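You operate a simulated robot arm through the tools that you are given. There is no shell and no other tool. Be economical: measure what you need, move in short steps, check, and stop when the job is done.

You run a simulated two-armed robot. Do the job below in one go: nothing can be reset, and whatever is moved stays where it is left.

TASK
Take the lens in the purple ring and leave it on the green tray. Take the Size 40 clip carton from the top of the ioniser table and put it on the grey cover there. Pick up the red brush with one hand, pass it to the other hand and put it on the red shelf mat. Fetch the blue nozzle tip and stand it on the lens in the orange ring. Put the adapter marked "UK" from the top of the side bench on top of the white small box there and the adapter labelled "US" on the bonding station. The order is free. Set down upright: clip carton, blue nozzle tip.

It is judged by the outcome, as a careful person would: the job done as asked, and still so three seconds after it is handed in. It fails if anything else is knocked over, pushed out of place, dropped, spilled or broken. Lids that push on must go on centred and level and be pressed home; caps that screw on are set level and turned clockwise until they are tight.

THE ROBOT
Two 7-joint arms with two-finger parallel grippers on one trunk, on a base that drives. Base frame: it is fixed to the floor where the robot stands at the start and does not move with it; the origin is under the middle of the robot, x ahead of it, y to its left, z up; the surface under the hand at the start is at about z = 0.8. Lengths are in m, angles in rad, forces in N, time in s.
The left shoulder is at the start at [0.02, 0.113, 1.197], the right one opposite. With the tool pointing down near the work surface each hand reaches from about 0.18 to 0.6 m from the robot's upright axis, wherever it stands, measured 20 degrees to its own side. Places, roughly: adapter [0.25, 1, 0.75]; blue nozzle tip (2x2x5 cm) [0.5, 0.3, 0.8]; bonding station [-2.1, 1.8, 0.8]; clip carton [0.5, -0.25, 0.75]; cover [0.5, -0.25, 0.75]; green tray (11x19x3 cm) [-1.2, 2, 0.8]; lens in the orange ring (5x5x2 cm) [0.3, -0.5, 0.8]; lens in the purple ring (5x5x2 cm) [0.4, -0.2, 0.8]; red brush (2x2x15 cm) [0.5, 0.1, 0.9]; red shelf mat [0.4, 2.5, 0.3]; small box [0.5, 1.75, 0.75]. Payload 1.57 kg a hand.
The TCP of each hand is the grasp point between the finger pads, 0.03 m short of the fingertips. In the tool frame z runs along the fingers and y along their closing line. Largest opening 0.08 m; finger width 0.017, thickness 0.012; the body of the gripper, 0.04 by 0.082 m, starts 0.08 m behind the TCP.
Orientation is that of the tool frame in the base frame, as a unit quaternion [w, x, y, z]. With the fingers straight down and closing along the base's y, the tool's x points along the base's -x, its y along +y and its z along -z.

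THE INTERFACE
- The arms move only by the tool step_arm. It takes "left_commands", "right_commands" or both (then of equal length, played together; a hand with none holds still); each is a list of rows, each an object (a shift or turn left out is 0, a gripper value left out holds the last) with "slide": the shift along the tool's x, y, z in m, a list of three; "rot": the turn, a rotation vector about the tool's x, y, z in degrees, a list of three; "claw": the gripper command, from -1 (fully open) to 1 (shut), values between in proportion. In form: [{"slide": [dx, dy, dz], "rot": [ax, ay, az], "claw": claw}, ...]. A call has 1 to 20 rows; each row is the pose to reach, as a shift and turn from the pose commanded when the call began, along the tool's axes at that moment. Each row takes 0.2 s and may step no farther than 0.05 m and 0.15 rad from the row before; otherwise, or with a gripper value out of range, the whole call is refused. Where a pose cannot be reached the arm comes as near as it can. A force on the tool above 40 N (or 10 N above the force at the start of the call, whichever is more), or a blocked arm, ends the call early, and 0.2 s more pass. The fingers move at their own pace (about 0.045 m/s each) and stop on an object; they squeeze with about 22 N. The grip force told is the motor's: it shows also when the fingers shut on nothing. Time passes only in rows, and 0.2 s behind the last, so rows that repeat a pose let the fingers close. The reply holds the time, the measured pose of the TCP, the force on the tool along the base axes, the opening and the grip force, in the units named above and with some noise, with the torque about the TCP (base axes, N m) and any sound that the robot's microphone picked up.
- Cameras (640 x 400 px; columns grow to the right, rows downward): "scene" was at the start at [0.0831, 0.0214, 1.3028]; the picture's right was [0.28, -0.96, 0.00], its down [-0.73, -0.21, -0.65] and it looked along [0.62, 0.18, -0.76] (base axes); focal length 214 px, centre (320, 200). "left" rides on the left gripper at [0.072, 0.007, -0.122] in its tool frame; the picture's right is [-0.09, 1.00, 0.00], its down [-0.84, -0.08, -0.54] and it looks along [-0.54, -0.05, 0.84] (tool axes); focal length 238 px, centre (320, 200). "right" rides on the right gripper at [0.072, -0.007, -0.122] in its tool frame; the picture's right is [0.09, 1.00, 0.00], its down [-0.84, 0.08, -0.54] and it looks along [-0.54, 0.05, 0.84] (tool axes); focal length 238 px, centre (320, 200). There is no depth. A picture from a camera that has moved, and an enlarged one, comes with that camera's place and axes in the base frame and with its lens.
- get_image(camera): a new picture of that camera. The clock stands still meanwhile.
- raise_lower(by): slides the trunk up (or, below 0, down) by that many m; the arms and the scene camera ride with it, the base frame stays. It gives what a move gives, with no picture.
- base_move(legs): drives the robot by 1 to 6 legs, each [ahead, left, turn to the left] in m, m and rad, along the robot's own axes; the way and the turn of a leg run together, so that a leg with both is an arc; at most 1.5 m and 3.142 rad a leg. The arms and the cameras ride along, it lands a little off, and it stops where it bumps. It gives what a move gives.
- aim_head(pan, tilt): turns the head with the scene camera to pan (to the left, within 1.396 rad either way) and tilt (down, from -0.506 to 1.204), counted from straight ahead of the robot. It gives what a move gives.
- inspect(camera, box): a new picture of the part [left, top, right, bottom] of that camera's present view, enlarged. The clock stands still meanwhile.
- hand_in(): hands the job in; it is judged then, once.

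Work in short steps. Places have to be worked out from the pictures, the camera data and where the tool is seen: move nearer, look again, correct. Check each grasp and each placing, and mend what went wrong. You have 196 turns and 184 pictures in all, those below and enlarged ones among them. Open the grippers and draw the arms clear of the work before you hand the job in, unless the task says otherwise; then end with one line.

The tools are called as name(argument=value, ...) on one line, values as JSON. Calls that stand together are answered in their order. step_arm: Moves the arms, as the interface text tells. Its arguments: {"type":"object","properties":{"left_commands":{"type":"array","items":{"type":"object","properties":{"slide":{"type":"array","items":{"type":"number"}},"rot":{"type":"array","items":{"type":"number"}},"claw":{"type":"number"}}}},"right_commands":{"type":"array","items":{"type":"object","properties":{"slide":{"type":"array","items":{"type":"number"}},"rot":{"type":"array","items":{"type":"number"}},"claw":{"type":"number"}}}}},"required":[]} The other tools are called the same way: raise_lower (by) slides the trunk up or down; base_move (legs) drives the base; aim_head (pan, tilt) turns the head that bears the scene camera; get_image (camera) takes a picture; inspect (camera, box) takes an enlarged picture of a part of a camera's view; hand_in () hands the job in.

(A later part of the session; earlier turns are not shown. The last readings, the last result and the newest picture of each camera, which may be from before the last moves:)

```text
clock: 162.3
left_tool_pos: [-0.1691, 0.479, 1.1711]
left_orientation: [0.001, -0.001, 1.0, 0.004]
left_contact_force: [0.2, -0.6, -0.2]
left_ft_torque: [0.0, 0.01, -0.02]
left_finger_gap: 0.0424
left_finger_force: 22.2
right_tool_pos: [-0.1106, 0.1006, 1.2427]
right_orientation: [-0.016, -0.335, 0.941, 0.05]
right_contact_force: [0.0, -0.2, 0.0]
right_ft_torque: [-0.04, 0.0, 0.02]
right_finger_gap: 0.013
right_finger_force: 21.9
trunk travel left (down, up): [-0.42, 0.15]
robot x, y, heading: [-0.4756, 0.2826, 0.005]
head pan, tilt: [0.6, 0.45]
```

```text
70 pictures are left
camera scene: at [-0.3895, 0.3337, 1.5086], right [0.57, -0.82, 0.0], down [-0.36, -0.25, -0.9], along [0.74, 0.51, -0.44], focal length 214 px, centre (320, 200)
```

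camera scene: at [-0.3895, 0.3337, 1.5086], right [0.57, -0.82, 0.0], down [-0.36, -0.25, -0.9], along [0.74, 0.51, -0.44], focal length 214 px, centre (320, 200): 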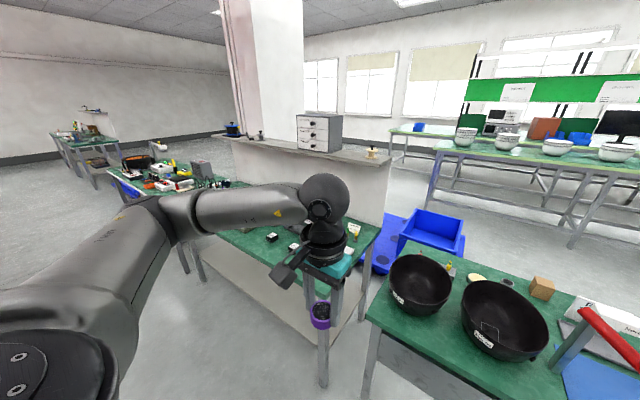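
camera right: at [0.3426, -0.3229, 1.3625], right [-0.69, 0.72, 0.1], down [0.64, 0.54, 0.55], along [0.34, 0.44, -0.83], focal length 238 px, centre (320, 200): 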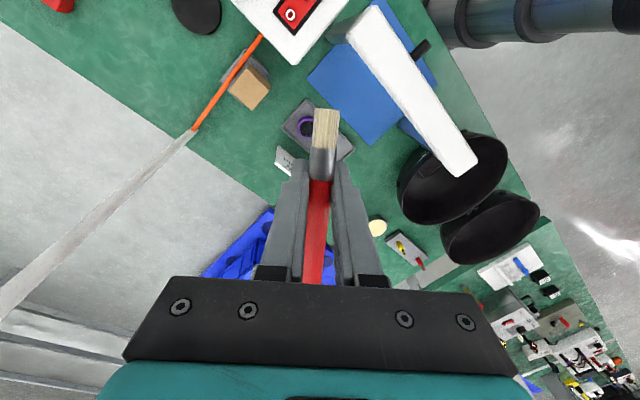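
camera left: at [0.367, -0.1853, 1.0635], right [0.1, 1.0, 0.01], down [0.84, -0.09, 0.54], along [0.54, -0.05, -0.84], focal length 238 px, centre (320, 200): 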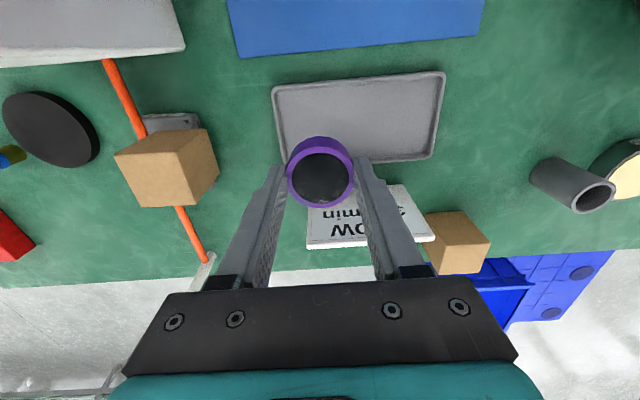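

The aisle (x≈-1.05…0.1) leads to both benches; the left bench should carry the green tray. Drive up the aisle and turn to face it.

base_move(legs=[[-0.08, 1.45, 0], [0, 0.1, 0], [0, 0, 3.14]])

aim_head(pan=0.0, tilt=0.6)

get_image(camera="scene")

aim_head(pan=-0.9, tilt=0.5)

get_image(camera="scene")

```text
clock: 177.7
left_tool_pos: [-0.8614, 1.6424, 1.1726]
left_orientation: [0.005, 1.0, 0.011, -0.001]
left_contact_force: [-0.2, 0.6, -1.0]
left_ft_torque: [-0.02, 0.04, 0.02]
left_finger_gap: 0.0423
left_finger_force: 21.8
right_tool_pos: [-0.9309, 2.0183, 1.241]
right_orientation: [0.05, 0.937, 0.346, 0.016]
right_contact_force: [0.6, 0.3, 0.1]
right_ft_torque: [0.01, -0.03, 0.02]
right_finger_gap: 0.013
right_finger_force: 22.0
trunk travel left (down, up): [-0.42, 0.15]
robot x, y, heading: [-0.5648, 1.8477, -3.11]
head pan, tilt: [0.6, 0.45]
```

```text
clock: 178.7
left_tool_pos: [-0.8644, 1.6417, 1.1724]
left_orientation: [0.004, 1.0, 0.012, -0.001]
left_contact_force: [-0.4, -0.1, -0.5]
left_ft_torque: [0.01, -0.02, 0.0]
left_finger_gap: 0.0425
left_finger_force: 21.8
right_tool_pos: [-0.9297, 2.0187, 1.242]
right_orientation: [0.049, 0.937, 0.346, 0.016]
right_contact_force: [-0.3, -0.3, 0.2]
right_ft_torque: [0.0, -0.04, 0.01]
right_finger_gap: 0.0129
right_finger_force: 22.2
trunk travel left (down, up): [-0.42, 0.15]
robot x, y, heading: [-0.5611, 1.8447, -3.116]
head pan, tilt: [0.0, 0.6]
```

```text
69 pictures are left
camera scene: at [-0.6623, 1.8439, 1.495], right [-0.03, 1.0, 0.0], down [0.56, 0.01, -0.83], along [-0.82, -0.02, -0.56], focal length 214 px, centre (320, 200)
```

scene: 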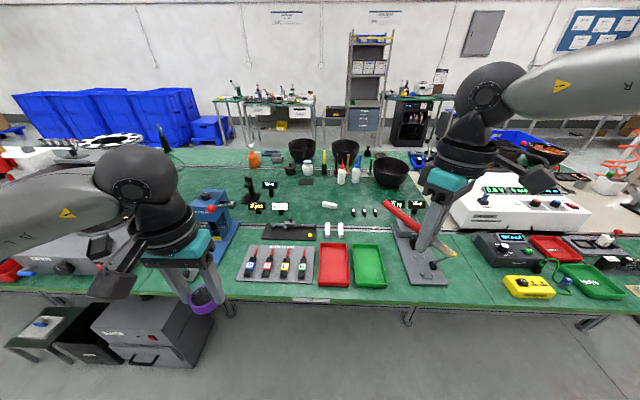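

```text
clock: 179.9
left_tool_pos: [-0.8626, 1.6422, 1.1718]
left_orientation: [0.004, 1.0, 0.012, 0.0]
left_contact_force: [-0.4, -0.1, -0.3]
left_ft_torque: [-0.01, 0.0, 0.02]
left_finger_gap: 0.0426
left_finger_force: 22.1
right_tool_pos: [-0.9301, 2.019, 1.242]
right_orientation: [0.048, 0.937, 0.344, 0.016]
right_contact_force: [0.7, 0.4, 0.8]
right_ft_torque: [-0.02, 0.01, 0.04]
right_finger_gap: 0.0128
right_finger_force: 22.1
trunk travel left (down, up): [-0.42, 0.15]
robot x, y, heading: [-0.5637, 1.8446, -3.119]
head pan, tilt: [-0.901, 0.499]
```

```text
68 pictures are left
camera scene: at [-0.6323, 1.916, 1.5041], right [0.77, 0.64, 0.0], down [0.31, -0.37, -0.88], along [-0.56, 0.67, -0.48], focal length 214 px, centre (320, 200)
```

scene: 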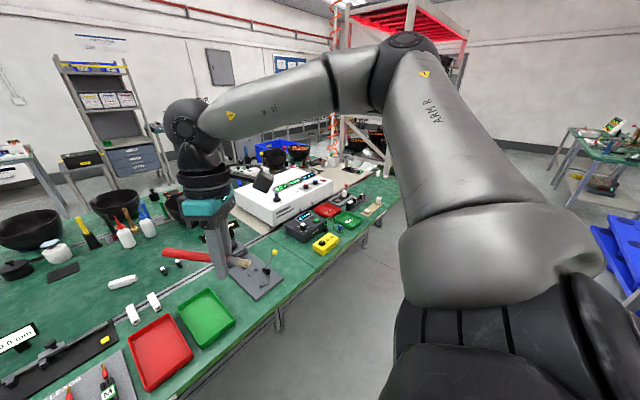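

The green tray is at ≈(-1.217,2.018), beside the red one. Position the robot so the left hand reaches it.

base_move(legs=[[0, -0.31, 0], [0.18, 0, -0.025]])

get_image(camera="left")

```text
clock: 183.1
left_tool_pos: [-1.0551, 1.9575, 1.1725]
left_orientation: [0.005, 1.0, 0.0, -0.001]
left_contact_force: [-0.5, 0.7, -0.4]
left_ft_torque: [0.02, -0.05, 0.0]
left_finger_gap: 0.0423
left_finger_force: 22.3
right_tool_pos: [-1.1154, 2.3373, 1.2415]
right_orientation: [0.049, 0.941, 0.335, 0.017]
right_contact_force: [0.4, 0.3, -0.3]
right_ft_torque: [-0.01, 0.01, -0.04]
right_finger_gap: 0.0128
right_finger_force: 21.8
trunk travel left (down, up): [-0.42, 0.15]
robot x, y, heading: [-0.751, 2.1585, -3.142]
head pan, tilt: [-0.901, 0.499]
```

```text
67 pictures are left
camera left: at [-0.9842, 1.9529, 1.2933], right [-0.09, -1.0, 0.01], down [-0.84, 0.08, 0.54], along [-0.54, 0.04, -0.84], focal length 238 px, centre (320, 200)
```

left: 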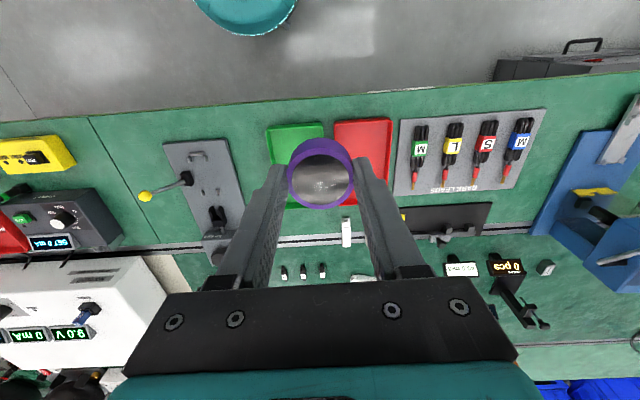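

Tray centre ≈(-1.215,2.02). Move over it and descend to z≈0.92.

step_arm(left_commands=[{"slide": [-0.04, -0.016, 0]}, {"slide": [-0.08, -0.032, 0.01]}, {"slide": [-0.12, -0.048, 0.03]}, {"slide": [-0.155, -0.0625, 0.06]}, {"slide": [-0.157, -0.0625, 0.11]}, {"slide": [-0.157, -0.0625, 0.16]}, {"slide": [-0.157, -0.0625, 0.21]}, {"slide": [-0.157, -0.0625, 0.25]}])

get_image(camera="left")

```text
clock: 184.9
left_tool_pos: [-1.2146, 2.0178, 0.9211]
left_orientation: [0.005, 1.0, 0.001, -0.001]
left_contact_force: [0.0, 0.9, -0.4]
left_ft_torque: [0.0, 0.03, 0.0]
left_finger_gap: 0.0424
left_finger_force: 21.7
right_tool_pos: [-1.1151, 2.3375, 1.2412]
right_orientation: [0.049, 0.941, 0.336, 0.016]
right_contact_force: [-0.2, 0.5, -0.4]
right_ft_torque: [0.01, -0.02, 0.01]
right_finger_gap: 0.0129
right_finger_force: 22.2
trunk travel left (down, up): [-0.42, 0.15]
robot x, y, heading: [-0.7478, 2.1535, -3.135]
head pan, tilt: [-0.901, 0.499]
```

```text
66 pictures are left
camera left: at [-1.1414, 2.0129, 1.0421], right [-0.09, -1.0, 0.01], down [-0.84, 0.08, 0.54], along [-0.54, 0.04, -0.84], focal length 238 px, centre (320, 200)
```

left: 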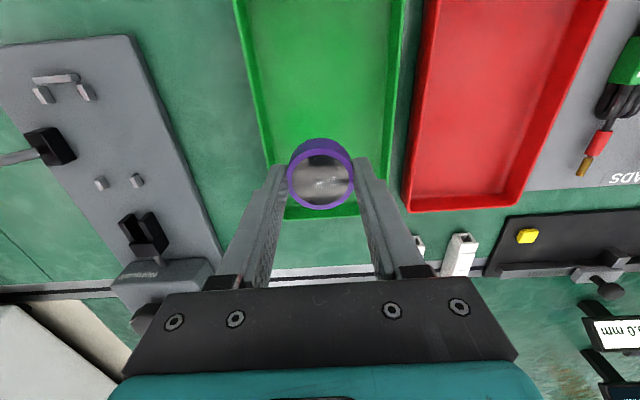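

Over the tray. Descend gently to contact.

step_arm(left_commands=[{"slide": [0, 0, 0.035]}, {"slide": [0, 0, 0.065]}, {"slide": [0, 0, 0.073]}])

step_arm(left_commands=[{"slide": [0, 0, 0.003]}, {"slide": [0, 0, 0.005]}])

```text
clock: 185.8
left_tool_pos: [-1.2138, 2.0198, 0.854]
left_orientation: [0.003, 1.0, 0.003, -0.002]
left_contact_force: [10.7, -3.0, 20.4]
left_ft_torque: [0.26, -0.27, -0.16]
left_finger_gap: 0.0424
left_finger_force: 22.2
right_tool_pos: [-1.1117, 2.3372, 1.2419]
right_orientation: [0.048, 0.941, 0.335, 0.016]
right_contact_force: [0.1, 0.2, 0.3]
right_ft_torque: [0.0, -0.01, 0.0]
right_finger_gap: 0.013
right_finger_force: 22.3
trunk travel left (down, up): [-0.42, 0.15]
robot x, y, heading: [-0.7549, 2.153, -3.136]
head pan, tilt: [-0.901, 0.499]
stopped in row 3 (left hand): the force on the tool passed its limit at 43 N (the readings are from after the stop); the commanded pose is now the measured one
```

```text
clock: 186.2
left_tool_pos: [-1.2131, 2.0182, 0.8544]
left_orientation: [0.004, 1.0, 0.004, -0.002]
left_contact_force: [12.4, -2.8, 23.2]
left_ft_torque: [0.3, -0.37, -0.21]
left_finger_gap: 0.0423
left_finger_force: 21.7
right_tool_pos: [-1.1121, 2.3375, 1.2424]
right_orientation: [0.048, 0.941, 0.336, 0.015]
right_contact_force: [-0.4, 0.4, -0.5]
right_ft_torque: [0.03, -0.03, 0.02]
right_finger_gap: 0.013
right_finger_force: 22.1
trunk travel left (down, up): [-0.42, 0.15]
robot x, y, heading: [-0.7531, 2.1581, -3.142]
head pan, tilt: [-0.901, 0.499]
stopped in row 2 (left hand): the force on the tool passed its limit at 44 N (the readings are from after the stop); the commanded pose is now the measured one
```

Contact. Relieve slightly and look before releasing.

step_arm(left_commands=[{"slide": [0, 0, -0.003]}])

get_image(camera="left")

```text
clock: 186.6
left_tool_pos: [-1.2169, 2.0194, 0.8557]
left_orientation: [0.004, 1.0, 0.003, -0.003]
left_contact_force: [0.6, 1.3, 1.1]
left_ft_torque: [0.03, -0.02, -0.02]
left_finger_gap: 0.0424
left_finger_force: 22.3
right_tool_pos: [-1.1153, 2.3371, 1.2415]
right_orientation: [0.048, 0.941, 0.335, 0.016]
right_contact_force: [0.3, 0.4, 0.3]
right_ft_torque: [-0.01, -0.05, -0.02]
right_finger_gap: 0.0133
right_finger_force: 22.3
trunk travel left (down, up): [-0.42, 0.15]
robot x, y, heading: [-0.7493, 2.1572, -3.137]
head pan, tilt: [-0.901, 0.499]
```

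```text
65 pictures are left
camera left: at [-1.1448, 2.013, 0.9765], right [-0.09, -1.0, 0.01], down [-0.83, 0.08, 0.55], along [-0.55, 0.04, -0.84], focal length 238 px, centre (320, 200)
```

left: 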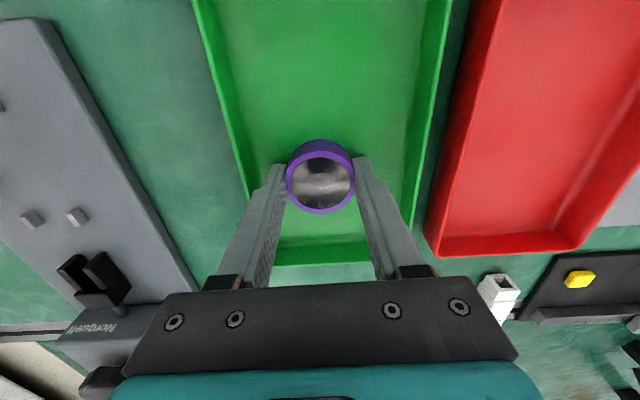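

step_arm(left_commands=[{"slide": [0, 0, 0.0015]}, {"slide": [0, 0, 0.0015], "claw": -0.3}, {"slide": [0, 0, 0.0015], "claw": -0.35}, {"slide": [0, 0, 0.0015], "claw": -0.4}, {"slide": [0, 0, 0.0015], "claw": -0.4}])

get_image(camera="left")

```text
clock: 187.8
left_tool_pos: [-1.2171, 2.0179, 0.8561]
left_orientation: [0.003, 1.0, 0.002, -0.004]
left_contact_force: [-1.4, -8.7, 13.0]
left_ft_torque: [0.1, -0.04, 0.01]
left_finger_gap: 0.0486
left_finger_force: 0.0
right_tool_pos: [-1.1135, 2.3364, 1.243]
right_orientation: [0.048, 0.941, 0.335, 0.015]
right_contact_force: [-0.9, 0.0, 0.0]
right_ft_torque: [-0.04, 0.01, 0.01]
right_finger_gap: 0.0132
right_finger_force: 21.6
trunk travel left (down, up): [-0.42, 0.15]
robot x, y, heading: [-0.7541, 2.1589, -3.14]
head pan, tilt: [-0.901, 0.499]
```

```text
64 pictures are left
camera left: at [-1.1445, 2.0116, 0.9764], right [-0.09, -1.0, 0.01], down [-0.83, 0.08, 0.55], along [-0.55, 0.04, -0.84], focal length 238 px, centre (320, 200)
```

left: 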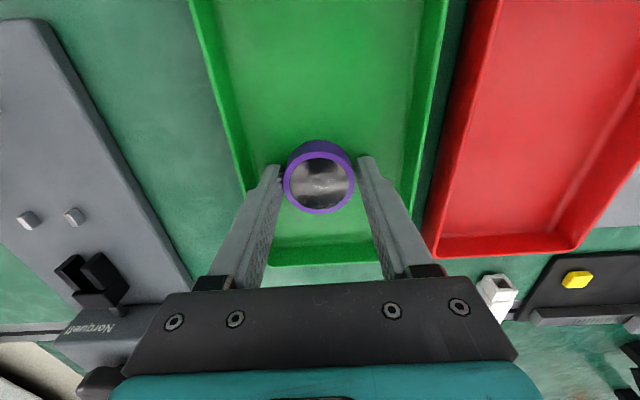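

Fingertips seem to be touching the tray floor. Raise 4 mm and open further.

step_arm(left_commands=[{"slide": [0, 0, -0.004], "claw": -0.4}, {"slide": [0, 0, -0.004], "claw": -0.45}, {"slide": [0, 0, -0.004], "claw": -0.45}])

get_image(camera="left")

```text
clock: 188.6
left_tool_pos: [-1.2167, 2.0183, 0.8591]
left_orientation: [0.002, 1.0, 0.003, -0.002]
left_contact_force: [-0.6, -0.2, 0.6]
left_ft_torque: [-0.01, 0.02, -0.01]
left_finger_gap: 0.0577
left_finger_force: 0.1
right_tool_pos: [-1.1141, 2.3378, 1.242]
right_orientation: [0.049, 0.941, 0.335, 0.015]
right_contact_force: [-0.1, -0.1, -1.3]
right_ft_torque: [0.02, -0.02, 0.0]
right_finger_gap: 0.0131
right_finger_force: 21.9
trunk travel left (down, up): [-0.42, 0.15]
robot x, y, heading: [-0.7547, 2.1551, -3.142]
head pan, tilt: [-0.901, 0.499]
```

```text
63 pictures are left
camera left: at [-1.1442, 2.0133, 0.9797], right [-0.09, -1.0, 0.01], down [-0.83, 0.08, 0.55], along [-0.54, 0.04, -0.84], focal length 238 px, centre (320, 200)
```

left: 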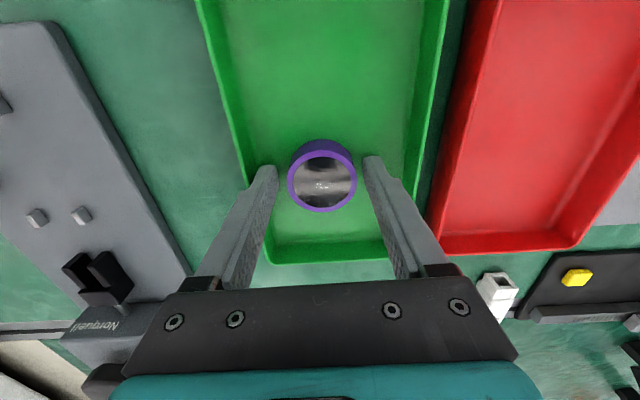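

Lens sits in the green tray. Raise the hand and look for the bonding station.

step_arm(left_commands=[{"slide": [0, 0, -0.04]}, {"slide": [0, 0, -0.085]}, {"slide": [0, 0, -0.13]}, {"slide": [0.01, 0, -0.175]}, {"slide": [0.03, 0, -0.22]}, {"slide": [0.05, 0, -0.26]}, {"slide": [0.07, 0, -0.3], "claw": -1}])

aim_head(pan=0.1, tilt=0.45)

get_image(camera="scene")

inspect(camera="scene", box=[220, 130, 440, 260])

```text
clock: 190.2
left_tool_pos: [-1.1443, 2.0208, 1.1562]
left_orientation: [0.004, 1.0, 0.003, -0.003]
left_contact_force: [0.2, 0.4, 0.1]
left_ft_torque: [0.01, 0.02, 0.02]
left_finger_gap: 0.0802
left_finger_force: 0.0
right_tool_pos: [-1.1143, 2.3382, 1.2423]
right_orientation: [0.048, 0.941, 0.335, 0.016]
right_contact_force: [-0.3, -0.1, -0.1]
right_ft_torque: [-0.01, 0.01, -0.01]
right_finger_gap: 0.0129
right_finger_force: 21.8
trunk travel left (down, up): [-0.42, 0.15]
robot x, y, heading: [-0.7508, 2.1543, -3.136]
head pan, tilt: [-0.901, 0.499]
```

```text
clock: 191.5
left_tool_pos: [-1.1453, 2.0206, 1.155]
left_orientation: [0.003, 1.0, 0.002, -0.002]
left_contact_force: [0.5, 0.0, 0.2]
left_ft_torque: [0.01, -0.02, -0.02]
left_finger_gap: 0.0801
left_finger_force: 0.0
right_tool_pos: [-1.1137, 2.3373, 1.2416]
right_orientation: [0.048, 0.941, 0.335, 0.016]
right_contact_force: [0.0, 1.0, -1.1]
right_ft_torque: [0.03, 0.0, -0.04]
right_finger_gap: 0.0131
right_finger_force: 21.8
trunk travel left (down, up): [-0.42, 0.15]
robot x, y, heading: [-0.753, 2.1593, -3.138]
head pan, tilt: [0.099, 0.45]
```

```text
62 pictures are left
camera scene: at [-0.8534, 2.1469, 1.5086], right [-0.1, 0.99, 0.0], down [0.43, 0.04, -0.9], along [-0.9, -0.09, -0.44], focal length 214 px, centre (320, 200)
```

scene: 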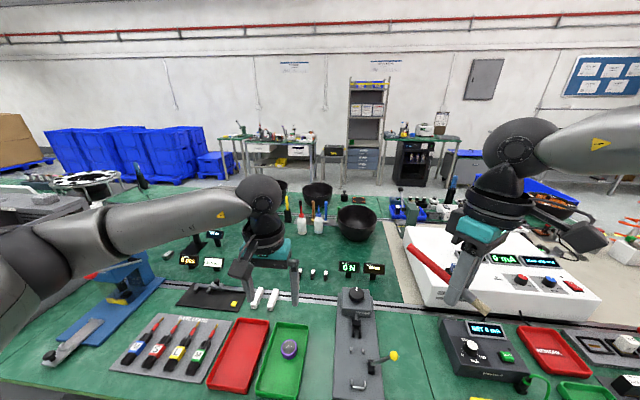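

```text
2.91 times, centred on (330, 195) of scene
camera zoom: at [-0.8534, 2.1469, 1.5086], right [-0.1, 0.99, 0.0], down [0.43, 0.04, -0.9], along [-0.9, -0.09, -0.44], focal length 624 px, centre (291, 214)
```

zoom: 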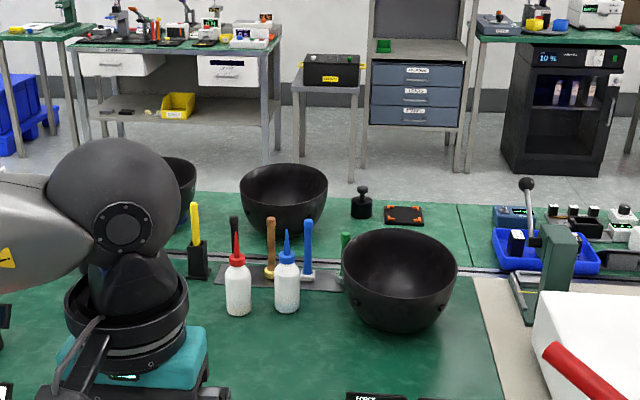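

Now turn to the side bench: back off, turn to face +x, and look.

base_move(legs=[[-0.2, 0, 0], [0, 0, 3.138]])

aim_head(pan=0.2, tilt=0.7)

get_image(camera="scene")

aim_head(pan=-0.6, tilt=0.5)

get_image(camera="scene")

```text
clock: 200.4
left_tool_pos: [-0.1571, 2.2961, 1.1575]
left_orientation: [0.003, -0.006, 1.0, 0.004]
left_contact_force: [1.5, 0.9, -0.4]
left_ft_torque: [-0.03, -0.02, 0.05]
left_finger_gap: 0.0799
left_finger_force: 0.1
right_tool_pos: [-0.1849, 1.9802, 1.2418]
right_orientation: [-0.016, -0.34, 0.939, 0.05]
right_contact_force: [-0.6, 0.5, 0.0]
right_ft_torque: [-0.03, -0.01, -0.01]
right_finger_gap: 0.0129
right_finger_force: 21.8
trunk travel left (down, up): [-0.42, 0.15]
robot x, y, heading: [-0.5512, 2.157, 0.011]
head pan, tilt: [0.099, 0.45]
```

```text
clock: 201.2
left_tool_pos: [-0.1575, 2.2972, 1.1568]
left_orientation: [0.003, -0.007, 1.0, 0.004]
left_contact_force: [0.7, -0.5, -0.4]
left_ft_torque: [-0.01, -0.04, -0.02]
left_finger_gap: 0.0799
left_finger_force: 0.0
right_tool_pos: [-0.1852, 1.9796, 1.2419]
right_orientation: [-0.016, -0.339, 0.939, 0.049]
right_contact_force: [0.3, 0.0, -0.5]
right_ft_torque: [0.0, -0.04, 0.06]
right_finger_gap: 0.0131
right_finger_force: 22.0
trunk travel left (down, up): [-0.42, 0.15]
robot x, y, heading: [-0.5517, 2.1585, 0.009]
head pan, tilt: [0.201, 0.7]
```

```text
60 pictures are left
camera scene: at [-0.4585, 2.1749, 1.4864], right [0.21, -0.98, 0.0], down [-0.63, -0.14, -0.77], along [0.75, 0.16, -0.64], focal length 214 px, centre (320, 200)
```

scene: 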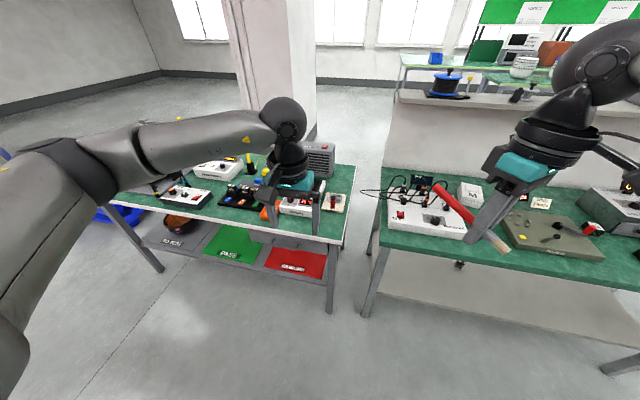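

```text
clock: 202.3
left_tool_pos: [-0.1573, 2.2955, 1.158]
left_orientation: [0.003, -0.006, 1.0, 0.004]
left_contact_force: [0.1, 0.4, 0.6]
left_ft_torque: [-0.01, 0.02, -0.03]
left_finger_gap: 0.08
left_finger_force: 0.1
right_tool_pos: [-0.1857, 1.9795, 1.2418]
right_orientation: [-0.015, -0.34, 0.939, 0.048]
right_contact_force: [-0.8, -0.8, 0.2]
right_ft_torque: [0.0, 0.02, 0.0]
right_finger_gap: 0.0129
right_finger_force: 22.1
trunk travel left (down, up): [-0.42, 0.15]
robot x, y, heading: [-0.5513, 2.1562, 0.009]
head pan, tilt: [-0.6, 0.499]
```

```text
59 pictures are left
camera scene: at [-0.4658, 2.1066, 1.5041], right [-0.56, -0.83, 0.0], down [-0.4, 0.27, -0.88], along [0.73, -0.49, -0.48], focal length 214 px, centre (320, 200)
```

scene: 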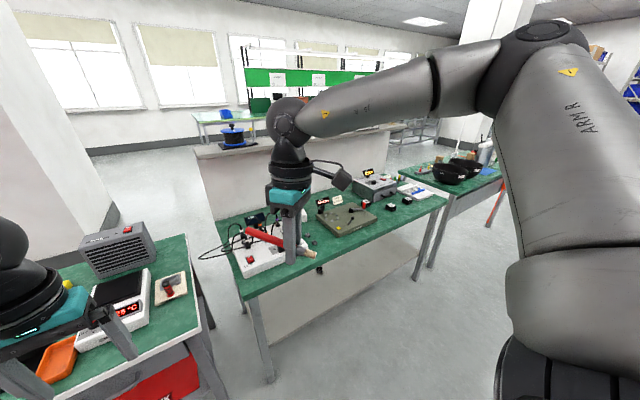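

The red shelf mat lies on the low shelf of the next bench (y≈2.29–2.69, x≈0.2–0.6, z≈0.3). I'll reorient the right hand so the brush lies along y: first yaw 125° clockwise in free space; also lift the left hand.

step_arm(left_commands=[{"slide": [0.01, 0, -0.03]}, {"slide": [0.02, 0, -0.06]}, {"slide": [0.03, 0, -0.09]}, {"slide": [0.04, 0, -0.12]}, {"slide": [0.05, 0, -0.15]}, {"slide": [0.06, 0, -0.18]}, {"slide": [0.07, 0, -0.21]}, {"slide": [0.08, 0, -0.24]}, {"slide": [0.09, 0, -0.26]}, {"slide": [0.1, 0, -0.27]}, {"slide": [0.1, 0, -0.27]}, {"slide": [0.1, 0, -0.27]}, {"slide": [0.1, 0, -0.27]}, {"slide": [0.1, 0, -0.27]}, {"slide": [0.1, 0, -0.27]}, {"slide": [0.1, 0, -0.27]}], right_commands=[{"rot": [0, 0, 8.1]}, {"rot": [0, 0, 16.2]}, {"rot": [0, 0, 24.3]}, {"rot": [0, 0, 32.4]}, {"rot": [0, 0, 40.5]}, {"rot": [0, 0, 48.6]}, {"rot": [0, 0, 56.7]}, {"rot": [0, 0, 64.8]}, {"rot": [0, 0, 72.9]}, {"rot": [0, 0, 81]}, {"rot": [0, 0, 89.1]}, {"rot": [0, 0, 97.2]}, {"rot": [0, 0, 105.3]}, {"rot": [0, 0, 113.4]}, {"rot": [0, 0, 121.5]}, {"rot": [0, 0, 127]}])

```text
clock: 205.7
left_tool_pos: [-0.2585, 2.2926, 1.4264]
left_orientation: [0.003, -0.006, 1.0, 0.005]
left_contact_force: [-0.1, 0.2, 0.2]
left_ft_torque: [0.01, 0.01, 0.01]
left_finger_gap: 0.0798
left_finger_force: 0.0
right_tool_pos: [-0.1853, 1.9801, 1.2424]
right_orientation: [-0.051, 0.69, 0.722, 0.007]
right_contact_force: [0.5, 0.5, 0.0]
right_ft_torque: [-0.02, -0.02, -0.01]
right_finger_gap: 0.013
right_finger_force: 21.7
trunk travel left (down, up): [-0.42, 0.15]
robot x, y, heading: [-0.5527, 2.1596, 0.009]
head pan, tilt: [-0.6, 0.499]
```

Yaw reached. Now tilt the fingers forward ~55° (brush stays horizontal along y).

step_arm(right_commands=[{"rot": [-8, -2, 0]}, {"rot": [-16, -4, 0]}, {"rot": [-24, -4.8, 0]}, {"rot": [-32, -4.8, 0]}, {"rot": [-40, -4.8, 0]}, {"rot": [-48, -4.8, 0]}, {"rot": [-55, -4.8, 0]}])

aim_head(pan=-0.3, tilt=0.6)

get_image(camera="scene")

```text
clock: 207.3
left_tool_pos: [-0.258, 2.292, 1.4257]
left_orientation: [0.003, -0.006, 1.0, 0.003]
left_contact_force: [-0.7, -0.6, -0.9]
left_ft_torque: [0.02, -0.01, 0.02]
left_finger_gap: 0.0798
left_finger_force: 0.1
right_tool_pos: [-0.1362, 1.9801, 1.2454]
right_orientation: [0.301, 0.636, 0.639, 0.312]
right_contact_force: [0.4, -0.2, -0.1]
right_ft_torque: [0.0, 0.01, -0.02]
right_finger_gap: 0.013
right_finger_force: 22.0
right hand out of reach, approached as far as the arm can: row 5, 6, 7
trunk travel left (down, up): [-0.42, 0.15]
robot x, y, heading: [-0.5504, 2.1579, 0.012]
head pan, tilt: [-0.6, 0.499]
```

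```text
clock: 208.1
left_tool_pos: [-0.2572, 2.2919, 1.4259]
left_orientation: [0.002, -0.006, 1.0, 0.003]
left_contact_force: [-0.1, 0.0, -0.1]
left_ft_torque: [-0.03, 0.04, -0.01]
left_finger_gap: 0.0801
left_finger_force: 0.1
right_tool_pos: [-0.135, 1.9793, 1.2443]
right_orientation: [0.302, 0.635, 0.639, 0.312]
right_contact_force: [0.3, 0.3, -0.2]
right_ft_torque: [0.03, -0.02, -0.01]
right_finger_gap: 0.0128
right_finger_force: 22.3
trunk travel left (down, up): [-0.42, 0.15]
robot x, y, heading: [-0.548, 2.1561, 0.013]
head pan, tilt: [-0.3, 0.6]
```

```text
58 pictures are left
camera scene: at [-0.4568, 2.1317, 1.495], right [-0.29, -0.96, 0.0], down [-0.54, 0.16, -0.83], along [0.79, -0.24, -0.56], focal length 214 px, centre (320, 200)
```

scene: 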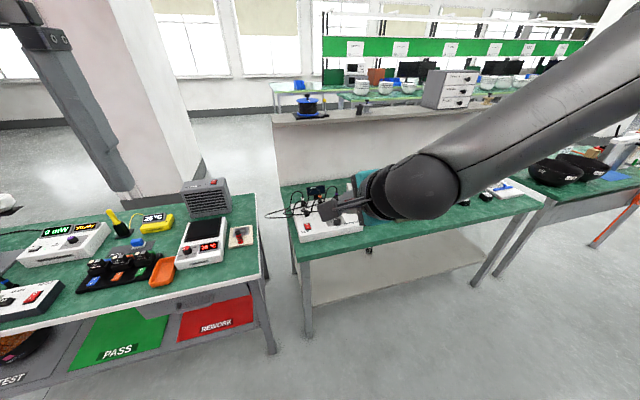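

Orientation good: brush level along y, pitch ~39°. The "REWORK" mat spans y 2.31–2.66, x≥0.21. Lower the trunk fully and the right arm in the free aisle; raise the left.

step_arm(left_commands=[{"slide": [0.02, 0, -0.03]}, {"slide": [0.04, 0, -0.06]}, {"slide": [0.06, 0, -0.09]}, {"slide": [0.06, 0, -0.12]}])

raise_lower(by=-0.42)

step_arm(right_commands=[{"slide": [0, -0.031, 0.025]}, {"slide": [0, -0.062, 0.05]}, {"slide": [0, -0.093, 0.075]}, {"slide": [0, -0.124, 0.1]}, {"slide": [0, -0.155, 0.125]}, {"slide": [0, -0.186, 0.15]}, {"slide": [0, -0.217, 0.175]}, {"slide": [0, -0.248, 0.2]}, {"slide": [0, -0.279, 0.225]}, {"slide": [0, -0.31, 0.25]}, {"slide": [0, -0.341, 0.275]}])

```text
clock: 209.1
left_tool_pos: [-0.3197, 2.2884, 1.5472]
left_orientation: [0.003, -0.005, 1.0, 0.003]
left_contact_force: [-0.8, 0.1, 0.4]
left_ft_torque: [-0.01, -0.01, 0.01]
left_finger_gap: 0.0799
left_finger_force: 0.1
right_tool_pos: [-0.1356, 1.9787, 1.2442]
right_orientation: [0.301, 0.635, 0.64, 0.311]
right_contact_force: [-1.2, 0.5, -0.7]
right_ft_torque: [0.03, 0.01, -0.03]
right_finger_gap: 0.013
right_finger_force: 21.8
trunk travel left (down, up): [-0.42, 0.15]
robot x, y, heading: [-0.5508, 2.1535, 0.008]
head pan, tilt: [-0.3, 0.6]
```

```text
refused: -0.42 is not a number from -0.4 to 0.4
```

```text
clock: 211.5
left_tool_pos: [-0.3181, 2.2916, 1.5459]
left_orientation: [0.001, -0.006, 1.0, 0.003]
left_contact_force: [-0.4, 0.1, -0.5]
left_ft_torque: [-0.01, 0.0, 0.0]
left_finger_gap: 0.0799
left_finger_force: 0.1
right_tool_pos: [-0.1056, 2.0179, 1.1158]
right_orientation: [0.302, 0.636, 0.639, 0.31]
right_contact_force: [-0.9, 0.7, -0.2]
right_ft_torque: [0.04, -0.01, -0.05]
right_finger_gap: 0.0131
right_finger_force: 22.6
right hand out of reach, approached as far as the arm can: row 3, 4, 5, 6, 7, 8, 9, 10, 11
trunk travel left (down, up): [-0.42, 0.15]
robot x, y, heading: [-0.5484, 2.1597, 0.011]
head pan, tilt: [-0.3, 0.6]
```

With that roll the arm can't go low enough. Re-orient: yaw 0, fingers tilted 25° forward (brush along x), which reaches lower.

step_arm(right_commands=[{"slide": [-0.008, 0, -0.004], "rot": [1.76, 1.68, -7.34]}, {"slide": [-0.017, 0, -0.008], "rot": [3.52, 3.35, -14.7]}, {"slide": [-0.025, 0, -0.012], "rot": [5.28, 5.03, -22]}, {"slide": [-0.033, 0, -0.016], "rot": [7.03, 6.7, -29.4]}, {"slide": [-0.042, 0, -0.02], "rot": [8.8, 8.4, -36.7]}, {"slide": [-0.05, 0, -0.025], "rot": [10.55, 10.05, -44]}, {"slide": [-0.058, 0, -0.029], "rot": [12.3, 11.7, -51.4]}, {"slide": [-0.067, 0, -0.033], "rot": [14.1, 13.4, -58.7]}, {"slide": [-0.075, 0, -0.037], "rot": [15.8, 15.1, -66]}, {"slide": [-0.083, 0, -0.041], "rot": [17.6, 16.75, -73.4]}, {"slide": [-0.092, 0, -0.045], "rot": [19.3, 18.4, -80.7]}, {"slide": [-0.1, 0, -0.049], "rot": [21.1, 20.1, -88.1]}])

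raise_lower(by=-0.4)

```text
clock: 214.1
left_tool_pos: [-0.3185, 2.2903, 1.5471]
left_orientation: [0.002, -0.005, 1.0, 0.003]
left_contact_force: [0.0, 0.0, -0.6]
left_ft_torque: [0.03, 0.0, 0.02]
left_finger_gap: 0.0802
left_finger_force: 0.0
right_tool_pos: [-0.1419, 1.9161, 1.1417]
right_orientation: [0.218, -0.002, 0.976, 0.002]
right_contact_force: [-0.1, -0.7, -0.7]
right_ft_torque: [0.0, 0.0, -0.01]
right_finger_gap: 0.013
right_finger_force: 21.7
trunk travel left (down, up): [-0.42, 0.15]
robot x, y, heading: [-0.5493, 2.1569, 0.012]
head pan, tilt: [-0.3, 0.6]
```

```text
clock: 217.9
left_tool_pos: [-0.3194, 2.2904, 1.146]
left_orientation: [0.003, -0.007, 1.0, 0.003]
left_contact_force: [0.0, 0.3, 0.3]
left_ft_torque: [0.01, 0.0, 0.0]
left_finger_gap: 0.0801
left_finger_force: 0.0
right_tool_pos: [-0.1415, 1.9145, 0.7414]
right_orientation: [0.219, 0.0, 0.976, 0.002]
right_contact_force: [-1.4, 0.1, -0.7]
right_ft_torque: [0.01, -0.03, 0.04]
right_finger_gap: 0.0131
right_finger_force: 22.3
trunk travel left (down, up): [-0.02, 0.55]
robot x, y, heading: [-0.5522, 2.1543, 0.012]
head pan, tilt: [-0.3, 0.6]
```

Reached. Now lower the right arm straight down toward z≈0.40 in the free aisle.

step_arm(right_commands=[{"slide": [0.018, 0, 0.039]}, {"slide": [0.036, 0, 0.078]}, {"slide": [0.054, 0, 0.117]}, {"slide": [0.073, 0, 0.156]}, {"slide": [0.091, 0, 0.195]}, {"slide": [0.109, 0, 0.234]}, {"slide": [0.127, 0, 0.273]}, {"slide": [0.145, 0, 0.31]}])

get_image(camera="scene")

```text
clock: 219.8
left_tool_pos: [-0.3181, 2.2908, 1.1463]
left_orientation: [0.003, -0.006, 1.0, 0.003]
left_contact_force: [0.2, -0.5, 0.1]
left_ft_torque: [-0.01, -0.06, -0.04]
left_finger_gap: 0.08
left_finger_force: 0.1
right_tool_pos: [-0.1506, 1.9039, 0.5952]
right_orientation: [0.219, -0.002, 0.976, 0.002]
right_contact_force: [0.8, 0.4, -0.3]
right_ft_torque: [0.01, 0.01, -0.03]
right_finger_gap: 0.0132
right_finger_force: 22.4
right hand out of reach, approached as far as the arm can: row 4, 5, 6, 7, 8
trunk travel left (down, up): [-0.02, 0.55]
robot x, y, heading: [-0.5518, 2.1578, 0.012]
head pan, tilt: [-0.3, 0.6]
```

```text
57 pictures are left
camera scene: at [-0.4568, 2.1319, 1.095], right [-0.28, -0.96, 0.0], down [-0.54, 0.16, -0.83], along [0.79, -0.24, -0.56], focal length 214 px, centre (320, 200)
```

scene: 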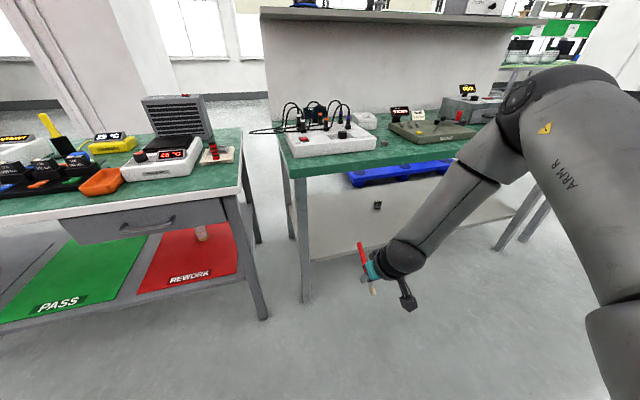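

Limited at z≈0.6 with this tilt. Test whether a larger forward tilt (45°) lets it go lower.

step_arm(right_commands=[{"rot": [0, -8, 0]}, {"rot": [0, -16, 0]}, {"rot": [0, -22, 0]}, {"slide": [0.017, 0, 0.036], "rot": [0, -22, 0]}, {"slide": [0.034, 0, 0.072], "rot": [0, -22, 0]}, {"slide": [0.051, 0, 0.109], "rot": [0, -22, 0]}, {"slide": [0.068, 0, 0.145], "rot": [0, -22, 0]}, {"slide": [0.085, 0, 0.181], "rot": [0, -22, 0]}])

```text
clock: 221.6
left_tool_pos: [-0.3182, 2.2909, 1.1469]
left_orientation: [0.003, -0.006, 1.0, 0.004]
left_contact_force: [0.2, -0.1, -0.5]
left_ft_torque: [-0.02, 0.0, 0.01]
left_finger_gap: 0.0799
left_finger_force: 0.1
right_tool_pos: [-0.1582, 1.8177, 0.6724]
right_orientation: [0.396, 0.0, 0.918, -0.001]
right_contact_force: [0.5, 0.2, 0.0]
right_ft_torque: [-0.02, -0.03, -0.01]
right_finger_gap: 0.0128
right_finger_force: 21.5
right hand out of reach, approached as far as the arm can: row 1, 2, 3, 4, 5, 6, 7, 8
trunk travel left (down, up): [-0.02, 0.55]
robot x, y, heading: [-0.5492, 2.1596, 0.012]
head pan, tilt: [-0.3, 0.6]
```

The limit looks like arm folding close to the body; try farther forward (rel. x≈0.58) and lower.

step_arm(right_commands=[{"slide": [0.0, 0.012, 0.04]}, {"slide": [0.0, 0.024, 0.08]}, {"slide": [0.005, 0.036, 0.12]}, {"slide": [0.014, 0.048, 0.16]}, {"slide": [0.024, 0.06, 0.2]}, {"slide": [0.034, 0.072, 0.24]}, {"slide": [0.044, 0.084, 0.28]}, {"slide": [0.054, 0.092, 0.31]}])

get_image(camera="scene")

```text
clock: 223.3
left_tool_pos: [-0.3193, 2.2918, 1.1465]
left_orientation: [0.003, -0.006, 1.0, 0.003]
left_contact_force: [-1.0, 0.3, -0.8]
left_ft_torque: [-0.03, 0.04, -0.01]
left_finger_gap: 0.0798
left_finger_force: 0.0
right_tool_pos: [0.0231, 1.9161, 0.4311]
right_orientation: [0.4, -0.001, 0.916, 0.004]
right_contact_force: [0.1, -0.6, -0.5]
right_ft_torque: [0.02, -0.02, -0.02]
right_finger_gap: 0.0128
right_finger_force: 21.4
right hand out of reach, approached as far as the arm can: row 8
trunk travel left (down, up): [-0.02, 0.55]
robot x, y, heading: [-0.5513, 2.1562, 0.011]
head pan, tilt: [-0.3, 0.6]
```

```text
56 pictures are left
camera scene: at [-0.4566, 2.1324, 1.095], right [-0.28, -0.96, 0.0], down [-0.54, 0.16, -0.83], along [0.79, -0.24, -0.56], focal length 214 px, centre (320, 200)
```

scene: 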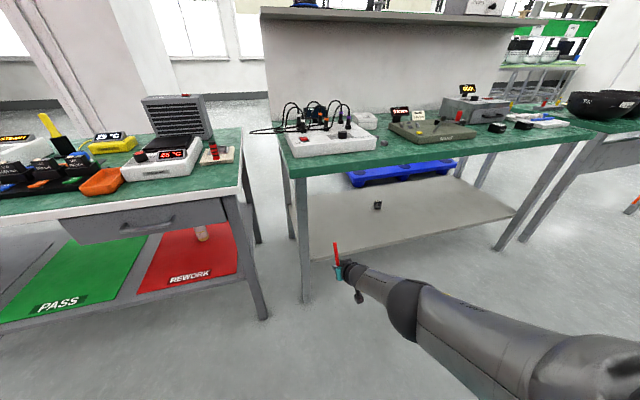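

It works farther out. Now roll 90° about the fingers so the brush lies level along y.

step_arm(right_commands=[{"rot": [0, 0, 8.2]}, {"rot": [0, 0, 16.4]}, {"rot": [0, 0, 24.6]}, {"rot": [0, 0, 32.8]}, {"rot": [0, 0, 41]}, {"rot": [0, 0, 49.2]}, {"rot": [0, 0, 57.4]}, {"rot": [0, 0, 65.6]}, {"rot": [0, 0, 73.8]}, {"rot": [0, 0, 82]}, {"rot": [0, 0, 90]}])

aim_head(pan=0.2, tilt=0.55)

get_image(camera="scene")

```text
clock: 225.8
left_tool_pos: [-0.3192, 2.2899, 1.147]
left_orientation: [0.003, -0.005, 1.0, 0.004]
left_contact_force: [-0.2, 0.8, -0.2]
left_ft_torque: [-0.01, 0.02, 0.01]
left_finger_gap: 0.0801
left_finger_force: 0.0
right_tool_pos: [0.0216, 1.9141, 0.4302]
right_orientation: [0.282, 0.648, 0.647, 0.285]
right_contact_force: [-0.3, -1.0, -0.8]
right_ft_torque: [0.01, 0.0, 0.0]
right_finger_gap: 0.0129
right_finger_force: 22.6
trunk travel left (down, up): [-0.02, 0.55]
robot x, y, heading: [-0.5482, 2.1569, 0.007]
head pan, tilt: [-0.3, 0.6]
```

```text
clock: 226.7
left_tool_pos: [-0.3184, 2.2909, 1.1461]
left_orientation: [0.002, -0.006, 1.0, 0.003]
left_contact_force: [0.3, -0.1, 0.9]
left_ft_torque: [-0.02, 0.01, 0.0]
left_finger_gap: 0.0799
left_finger_force: 0.2
right_tool_pos: [0.022, 1.9148, 0.4294]
right_orientation: [0.283, 0.647, 0.649, 0.284]
right_contact_force: [0.0, -0.2, -1.1]
right_ft_torque: [0.0, -0.01, 0.0]
right_finger_gap: 0.013
right_finger_force: 22.2
trunk travel left (down, up): [-0.02, 0.55]
robot x, y, heading: [-0.5509, 2.1606, 0.011]
head pan, tilt: [0.201, 0.55]
```

```text
55 pictures are left
camera scene: at [-0.4537, 2.1759, 1.0995], right [0.21, -0.98, 0.0], down [-0.51, -0.11, -0.85], along [0.83, 0.18, -0.52], focal length 214 px, centre (320, 200)
```

scene: 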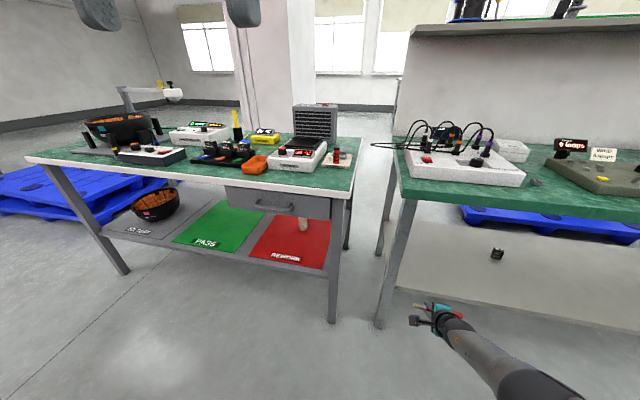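

Level brush, ~43° pitch. Lower to z≈0.375, then drive: back, strafe left, and forward under the drawer (its bottom ≈0.665).

step_arm(right_commands=[{"slide": [0, -0.02, 0.0187]}, {"slide": [0, -0.0404, 0.0374]}])

base_move(legs=[[-0.06, 0, -0.011], [0, 0.54, 0]])

get_image(camera="scene")

get_image(camera="right")

```text
clock: 227.3
left_tool_pos: [-0.318, 2.2905, 1.1478]
left_orientation: [0.003, -0.006, 1.0, 0.004]
left_contact_force: [0.1, 0.3, -0.1]
left_ft_torque: [0.01, -0.02, -0.02]
left_finger_gap: 0.0803
left_finger_force: 0.1
right_tool_pos: [0.0066, 1.9179, 0.4135]
right_orientation: [0.282, 0.648, 0.648, 0.285]
right_contact_force: [0.8, 0.2, -0.3]
right_ft_torque: [-0.03, 0.02, -0.02]
right_finger_gap: 0.0131
right_finger_force: 21.9
right hand out of reach, approached as far as the arm can: row 1, 2
trunk travel left (down, up): [-0.02, 0.55]
robot x, y, heading: [-0.556, 2.1591, 0.013]
head pan, tilt: [0.201, 0.55]
```

```text
clock: 231.0
left_tool_pos: [-0.3782, 2.829, 1.146]
left_orientation: [0.003, -0.001, 1.0, 0.003]
left_contact_force: [1.3, -0.3, 0.3]
left_ft_torque: [-0.01, 0.03, -0.01]
left_finger_gap: 0.0802
left_finger_force: 0.0
right_tool_pos: [-0.0563, 2.4537, 0.4145]
right_orientation: [0.282, 0.651, 0.645, 0.283]
right_contact_force: [-0.6, -0.3, 0.7]
right_ft_torque: [0.02, 0.0, -0.02]
right_finger_gap: 0.0132
right_finger_force: 21.7
trunk travel left (down, up): [-0.02, 0.55]
robot x, y, heading: [-0.6125, 2.6938, 0.004]
head pan, tilt: [0.201, 0.55]
```

```text
54 pictures are left
camera scene: at [-0.5141, 2.7164, 1.0995], right [0.2, -0.98, 0.0], down [-0.51, -0.1, -0.85], along [0.84, 0.17, -0.52], focal length 214 px, centre (320, 200)
```

scene: 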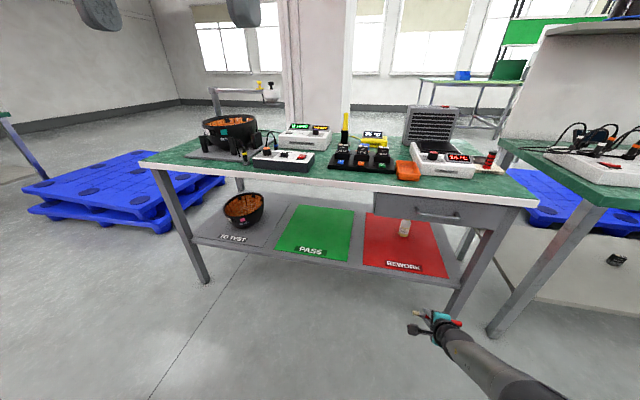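

```text
53 pictures are left
camera right: at [-0.1515, 2.5261, 0.4921], right [0.68, 0.08, 0.73], down [-0.35, -0.84, 0.42], along [0.65, -0.54, -0.54], focal length 238 px, centre (320, 200)
```

right: 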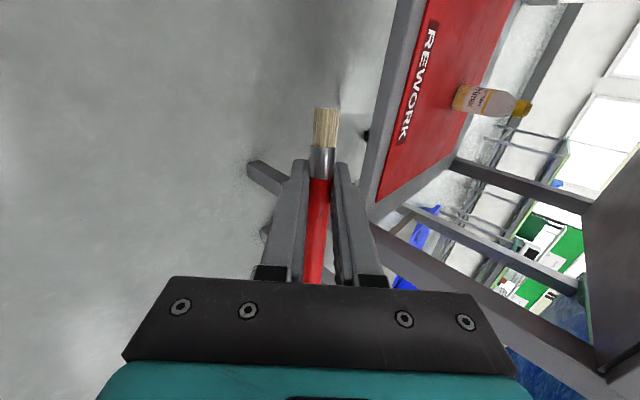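

A bottle stands on the mat at x≈0.48, so I'll place the brush at x≈0.29. First extend the arm forward/lower while still outside.

raise_lower(by=-0.02)

step_arm(right_commands=[{"slide": [0, 0.012, 0.045]}, {"slide": [0, 0.02, 0.085]}, {"slide": [0, 0.012, 0.105]}, {"slide": [0, 0.005, 0.112]}])

```text
clock: 231.7
left_tool_pos: [-0.3783, 2.8295, 1.1258]
left_orientation: [0.003, -0.001, 1.0, 0.004]
left_contact_force: [0.3, 0.3, 0.4]
left_ft_torque: [-0.01, 0.0, -0.01]
left_finger_gap: 0.08
left_finger_force: 0.1
right_tool_pos: [-0.0575, 2.4544, 0.3929]
right_orientation: [0.283, 0.651, 0.644, 0.284]
right_contact_force: [0.5, -0.2, -0.4]
right_ft_torque: [0.0, 0.02, -0.03]
right_finger_gap: 0.0129
right_finger_force: 21.8
trunk travel left (down, up): [0.0, 0.57]
robot x, y, heading: [-0.6089, 2.6996, 0.009]
head pan, tilt: [0.201, 0.55]
```

```text
clock: 232.7
left_tool_pos: [-0.3788, 2.8291, 1.1261]
left_orientation: [0.003, 0.0, 1.0, 0.004]
left_contact_force: [-0.6, 0.5, 1.4]
left_ft_torque: [-0.04, 0.01, 0.0]
left_finger_gap: 0.0798
left_finger_force: 0.0
right_tool_pos: [-0.0444, 2.4587, 0.4052]
right_orientation: [0.283, 0.652, 0.645, 0.282]
right_contact_force: [-0.5, -0.5, -0.2]
right_ft_torque: [-0.01, 0.01, 0.02]
right_finger_gap: 0.013
right_finger_force: 22.2
right hand out of reach, approached as far as the arm can: row 1, 2, 3, 4
trunk travel left (down, up): [0.0, 0.57]
robot x, y, heading: [-0.6088, 2.7011, 0.002]
head pan, tilt: [0.201, 0.55]
```

That's maximum extension; so lower by pulling back slightly instead.

step_arm(right_commands=[{"slide": [0, -0.035, -0.014]}, {"slide": [0, -0.066, -0.016]}, {"slide": [0, -0.098, -0.018]}])

```text
clock: 233.4
left_tool_pos: [-0.38, 2.8277, 1.1267]
left_orientation: [0.004, -0.001, 1.0, 0.005]
left_contact_force: [0.0, -0.4, 0.0]
left_ft_torque: [0.05, -0.03, -0.05]
left_finger_gap: 0.0801
left_finger_force: 0.1
right_tool_pos: [-0.1221, 2.4629, 0.3485]
right_orientation: [0.285, 0.652, 0.641, 0.287]
right_contact_force: [0.6, 0.7, 0.4]
right_ft_torque: [0.03, 0.1, 0.03]
right_finger_gap: 0.0131
right_finger_force: 21.6
right hand out of reach, approached as far as the arm can: row 1, 2
trunk travel left (down, up): [0.0, 0.57]
robot x, y, heading: [-0.6094, 2.7002, 0.001]
head pan, tilt: [0.201, 0.55]
```

step_arm(right_commands=[{"slide": [0, 0.013, -0.012]}])

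base_move(legs=[[0.3, 0, 0]])

aim_head(pan=-0.3, tilt=0.9)

get_image(camera="scene")

get_image(camera="right")

```text
clock: 233.8
left_tool_pos: [-0.3779, 2.8293, 1.1262]
left_orientation: [0.003, -0.001, 1.0, 0.003]
left_contact_force: [-0.3, -0.3, 0.8]
left_ft_torque: [-0.01, 0.01, 0.01]
left_finger_gap: 0.0801
left_finger_force: 0.0
right_tool_pos: [-0.1265, 2.4624, 0.3631]
right_orientation: [0.284, 0.651, 0.645, 0.283]
right_contact_force: [0.7, 0.5, 0.3]
right_ft_torque: [-0.01, 0.0, -0.02]
right_finger_gap: 0.0127
right_finger_force: 21.6
trunk travel left (down, up): [0.0, 0.57]
robot x, y, heading: [-0.6121, 2.7015, -0.003]
head pan, tilt: [0.201, 0.55]
```

```text
clock: 235.8
left_tool_pos: [-0.1027, 2.8313, 1.1257]
left_orientation: [0.003, 0.0, 1.0, 0.002]
left_contact_force: [-0.7, 0.2, -0.2]
left_ft_torque: [-0.01, -0.02, 0.0]
left_finger_gap: 0.0799
left_finger_force: 0.0
right_tool_pos: [0.1367, 2.4637, 0.3562]
right_orientation: [0.277, 0.651, 0.65, 0.277]
right_contact_force: [-23.3, 2.4, 29.6]
right_ft_torque: [-0.26, -0.09, -0.24]
right_finger_gap: 0.0145
right_finger_force: 21.9
trunk travel left (down, up): [0.0, 0.57]
robot x, y, heading: [-0.3354, 2.6993, 0.001]
head pan, tilt: [0.201, 0.55]
stopped in leg 1: the force on the tool passed its limit at 175 N (the readings are from after the stop); the commanded pose is now the measured one
```

```text
clock: 236.7
left_tool_pos: [-0.1026, 2.8313, 1.127]
left_orientation: [0.004, -0.001, 1.0, 0.003]
left_contact_force: [0.0, 0.1, -0.5]
left_ft_torque: [0.0, 0.01, 0.03]
left_finger_gap: 0.08
left_finger_force: 0.1
right_tool_pos: [0.1372, 2.4621, 0.3553]
right_orientation: [0.277, 0.652, 0.65, 0.276]
right_contact_force: [-29.2, 1.1, 38.0]
right_ft_torque: [0.09, -0.22, -0.12]
right_finger_gap: 0.0144
right_finger_force: 22.1
trunk travel left (down, up): [0.0, 0.57]
robot x, y, heading: [-0.3333, 2.6989, -0.002]
head pan, tilt: [-0.3, 0.901]
```

```text
52 pictures are left
camera scene: at [-0.255, 2.6776, 1.0507], right [-0.29, -0.96, 0.0], down [-0.75, 0.23, -0.62], along [0.6, -0.18, -0.78], focal length 214 px, centre (320, 200)
```

scene: 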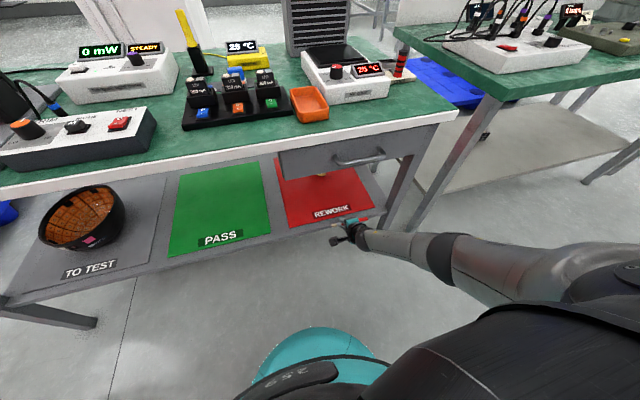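

```text
51 pictures are left
camera right: at [0.0446, 2.5354, 0.4356], right [0.69, 0.09, 0.72], down [-0.34, -0.84, 0.43], along [0.64, -0.54, -0.55], focal length 238 px, centre (320, 200)
```

right: 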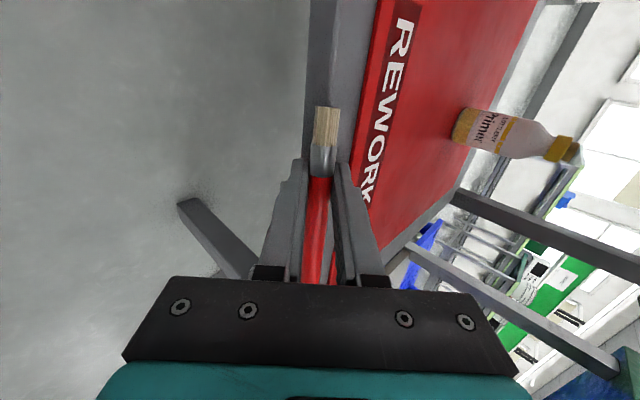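

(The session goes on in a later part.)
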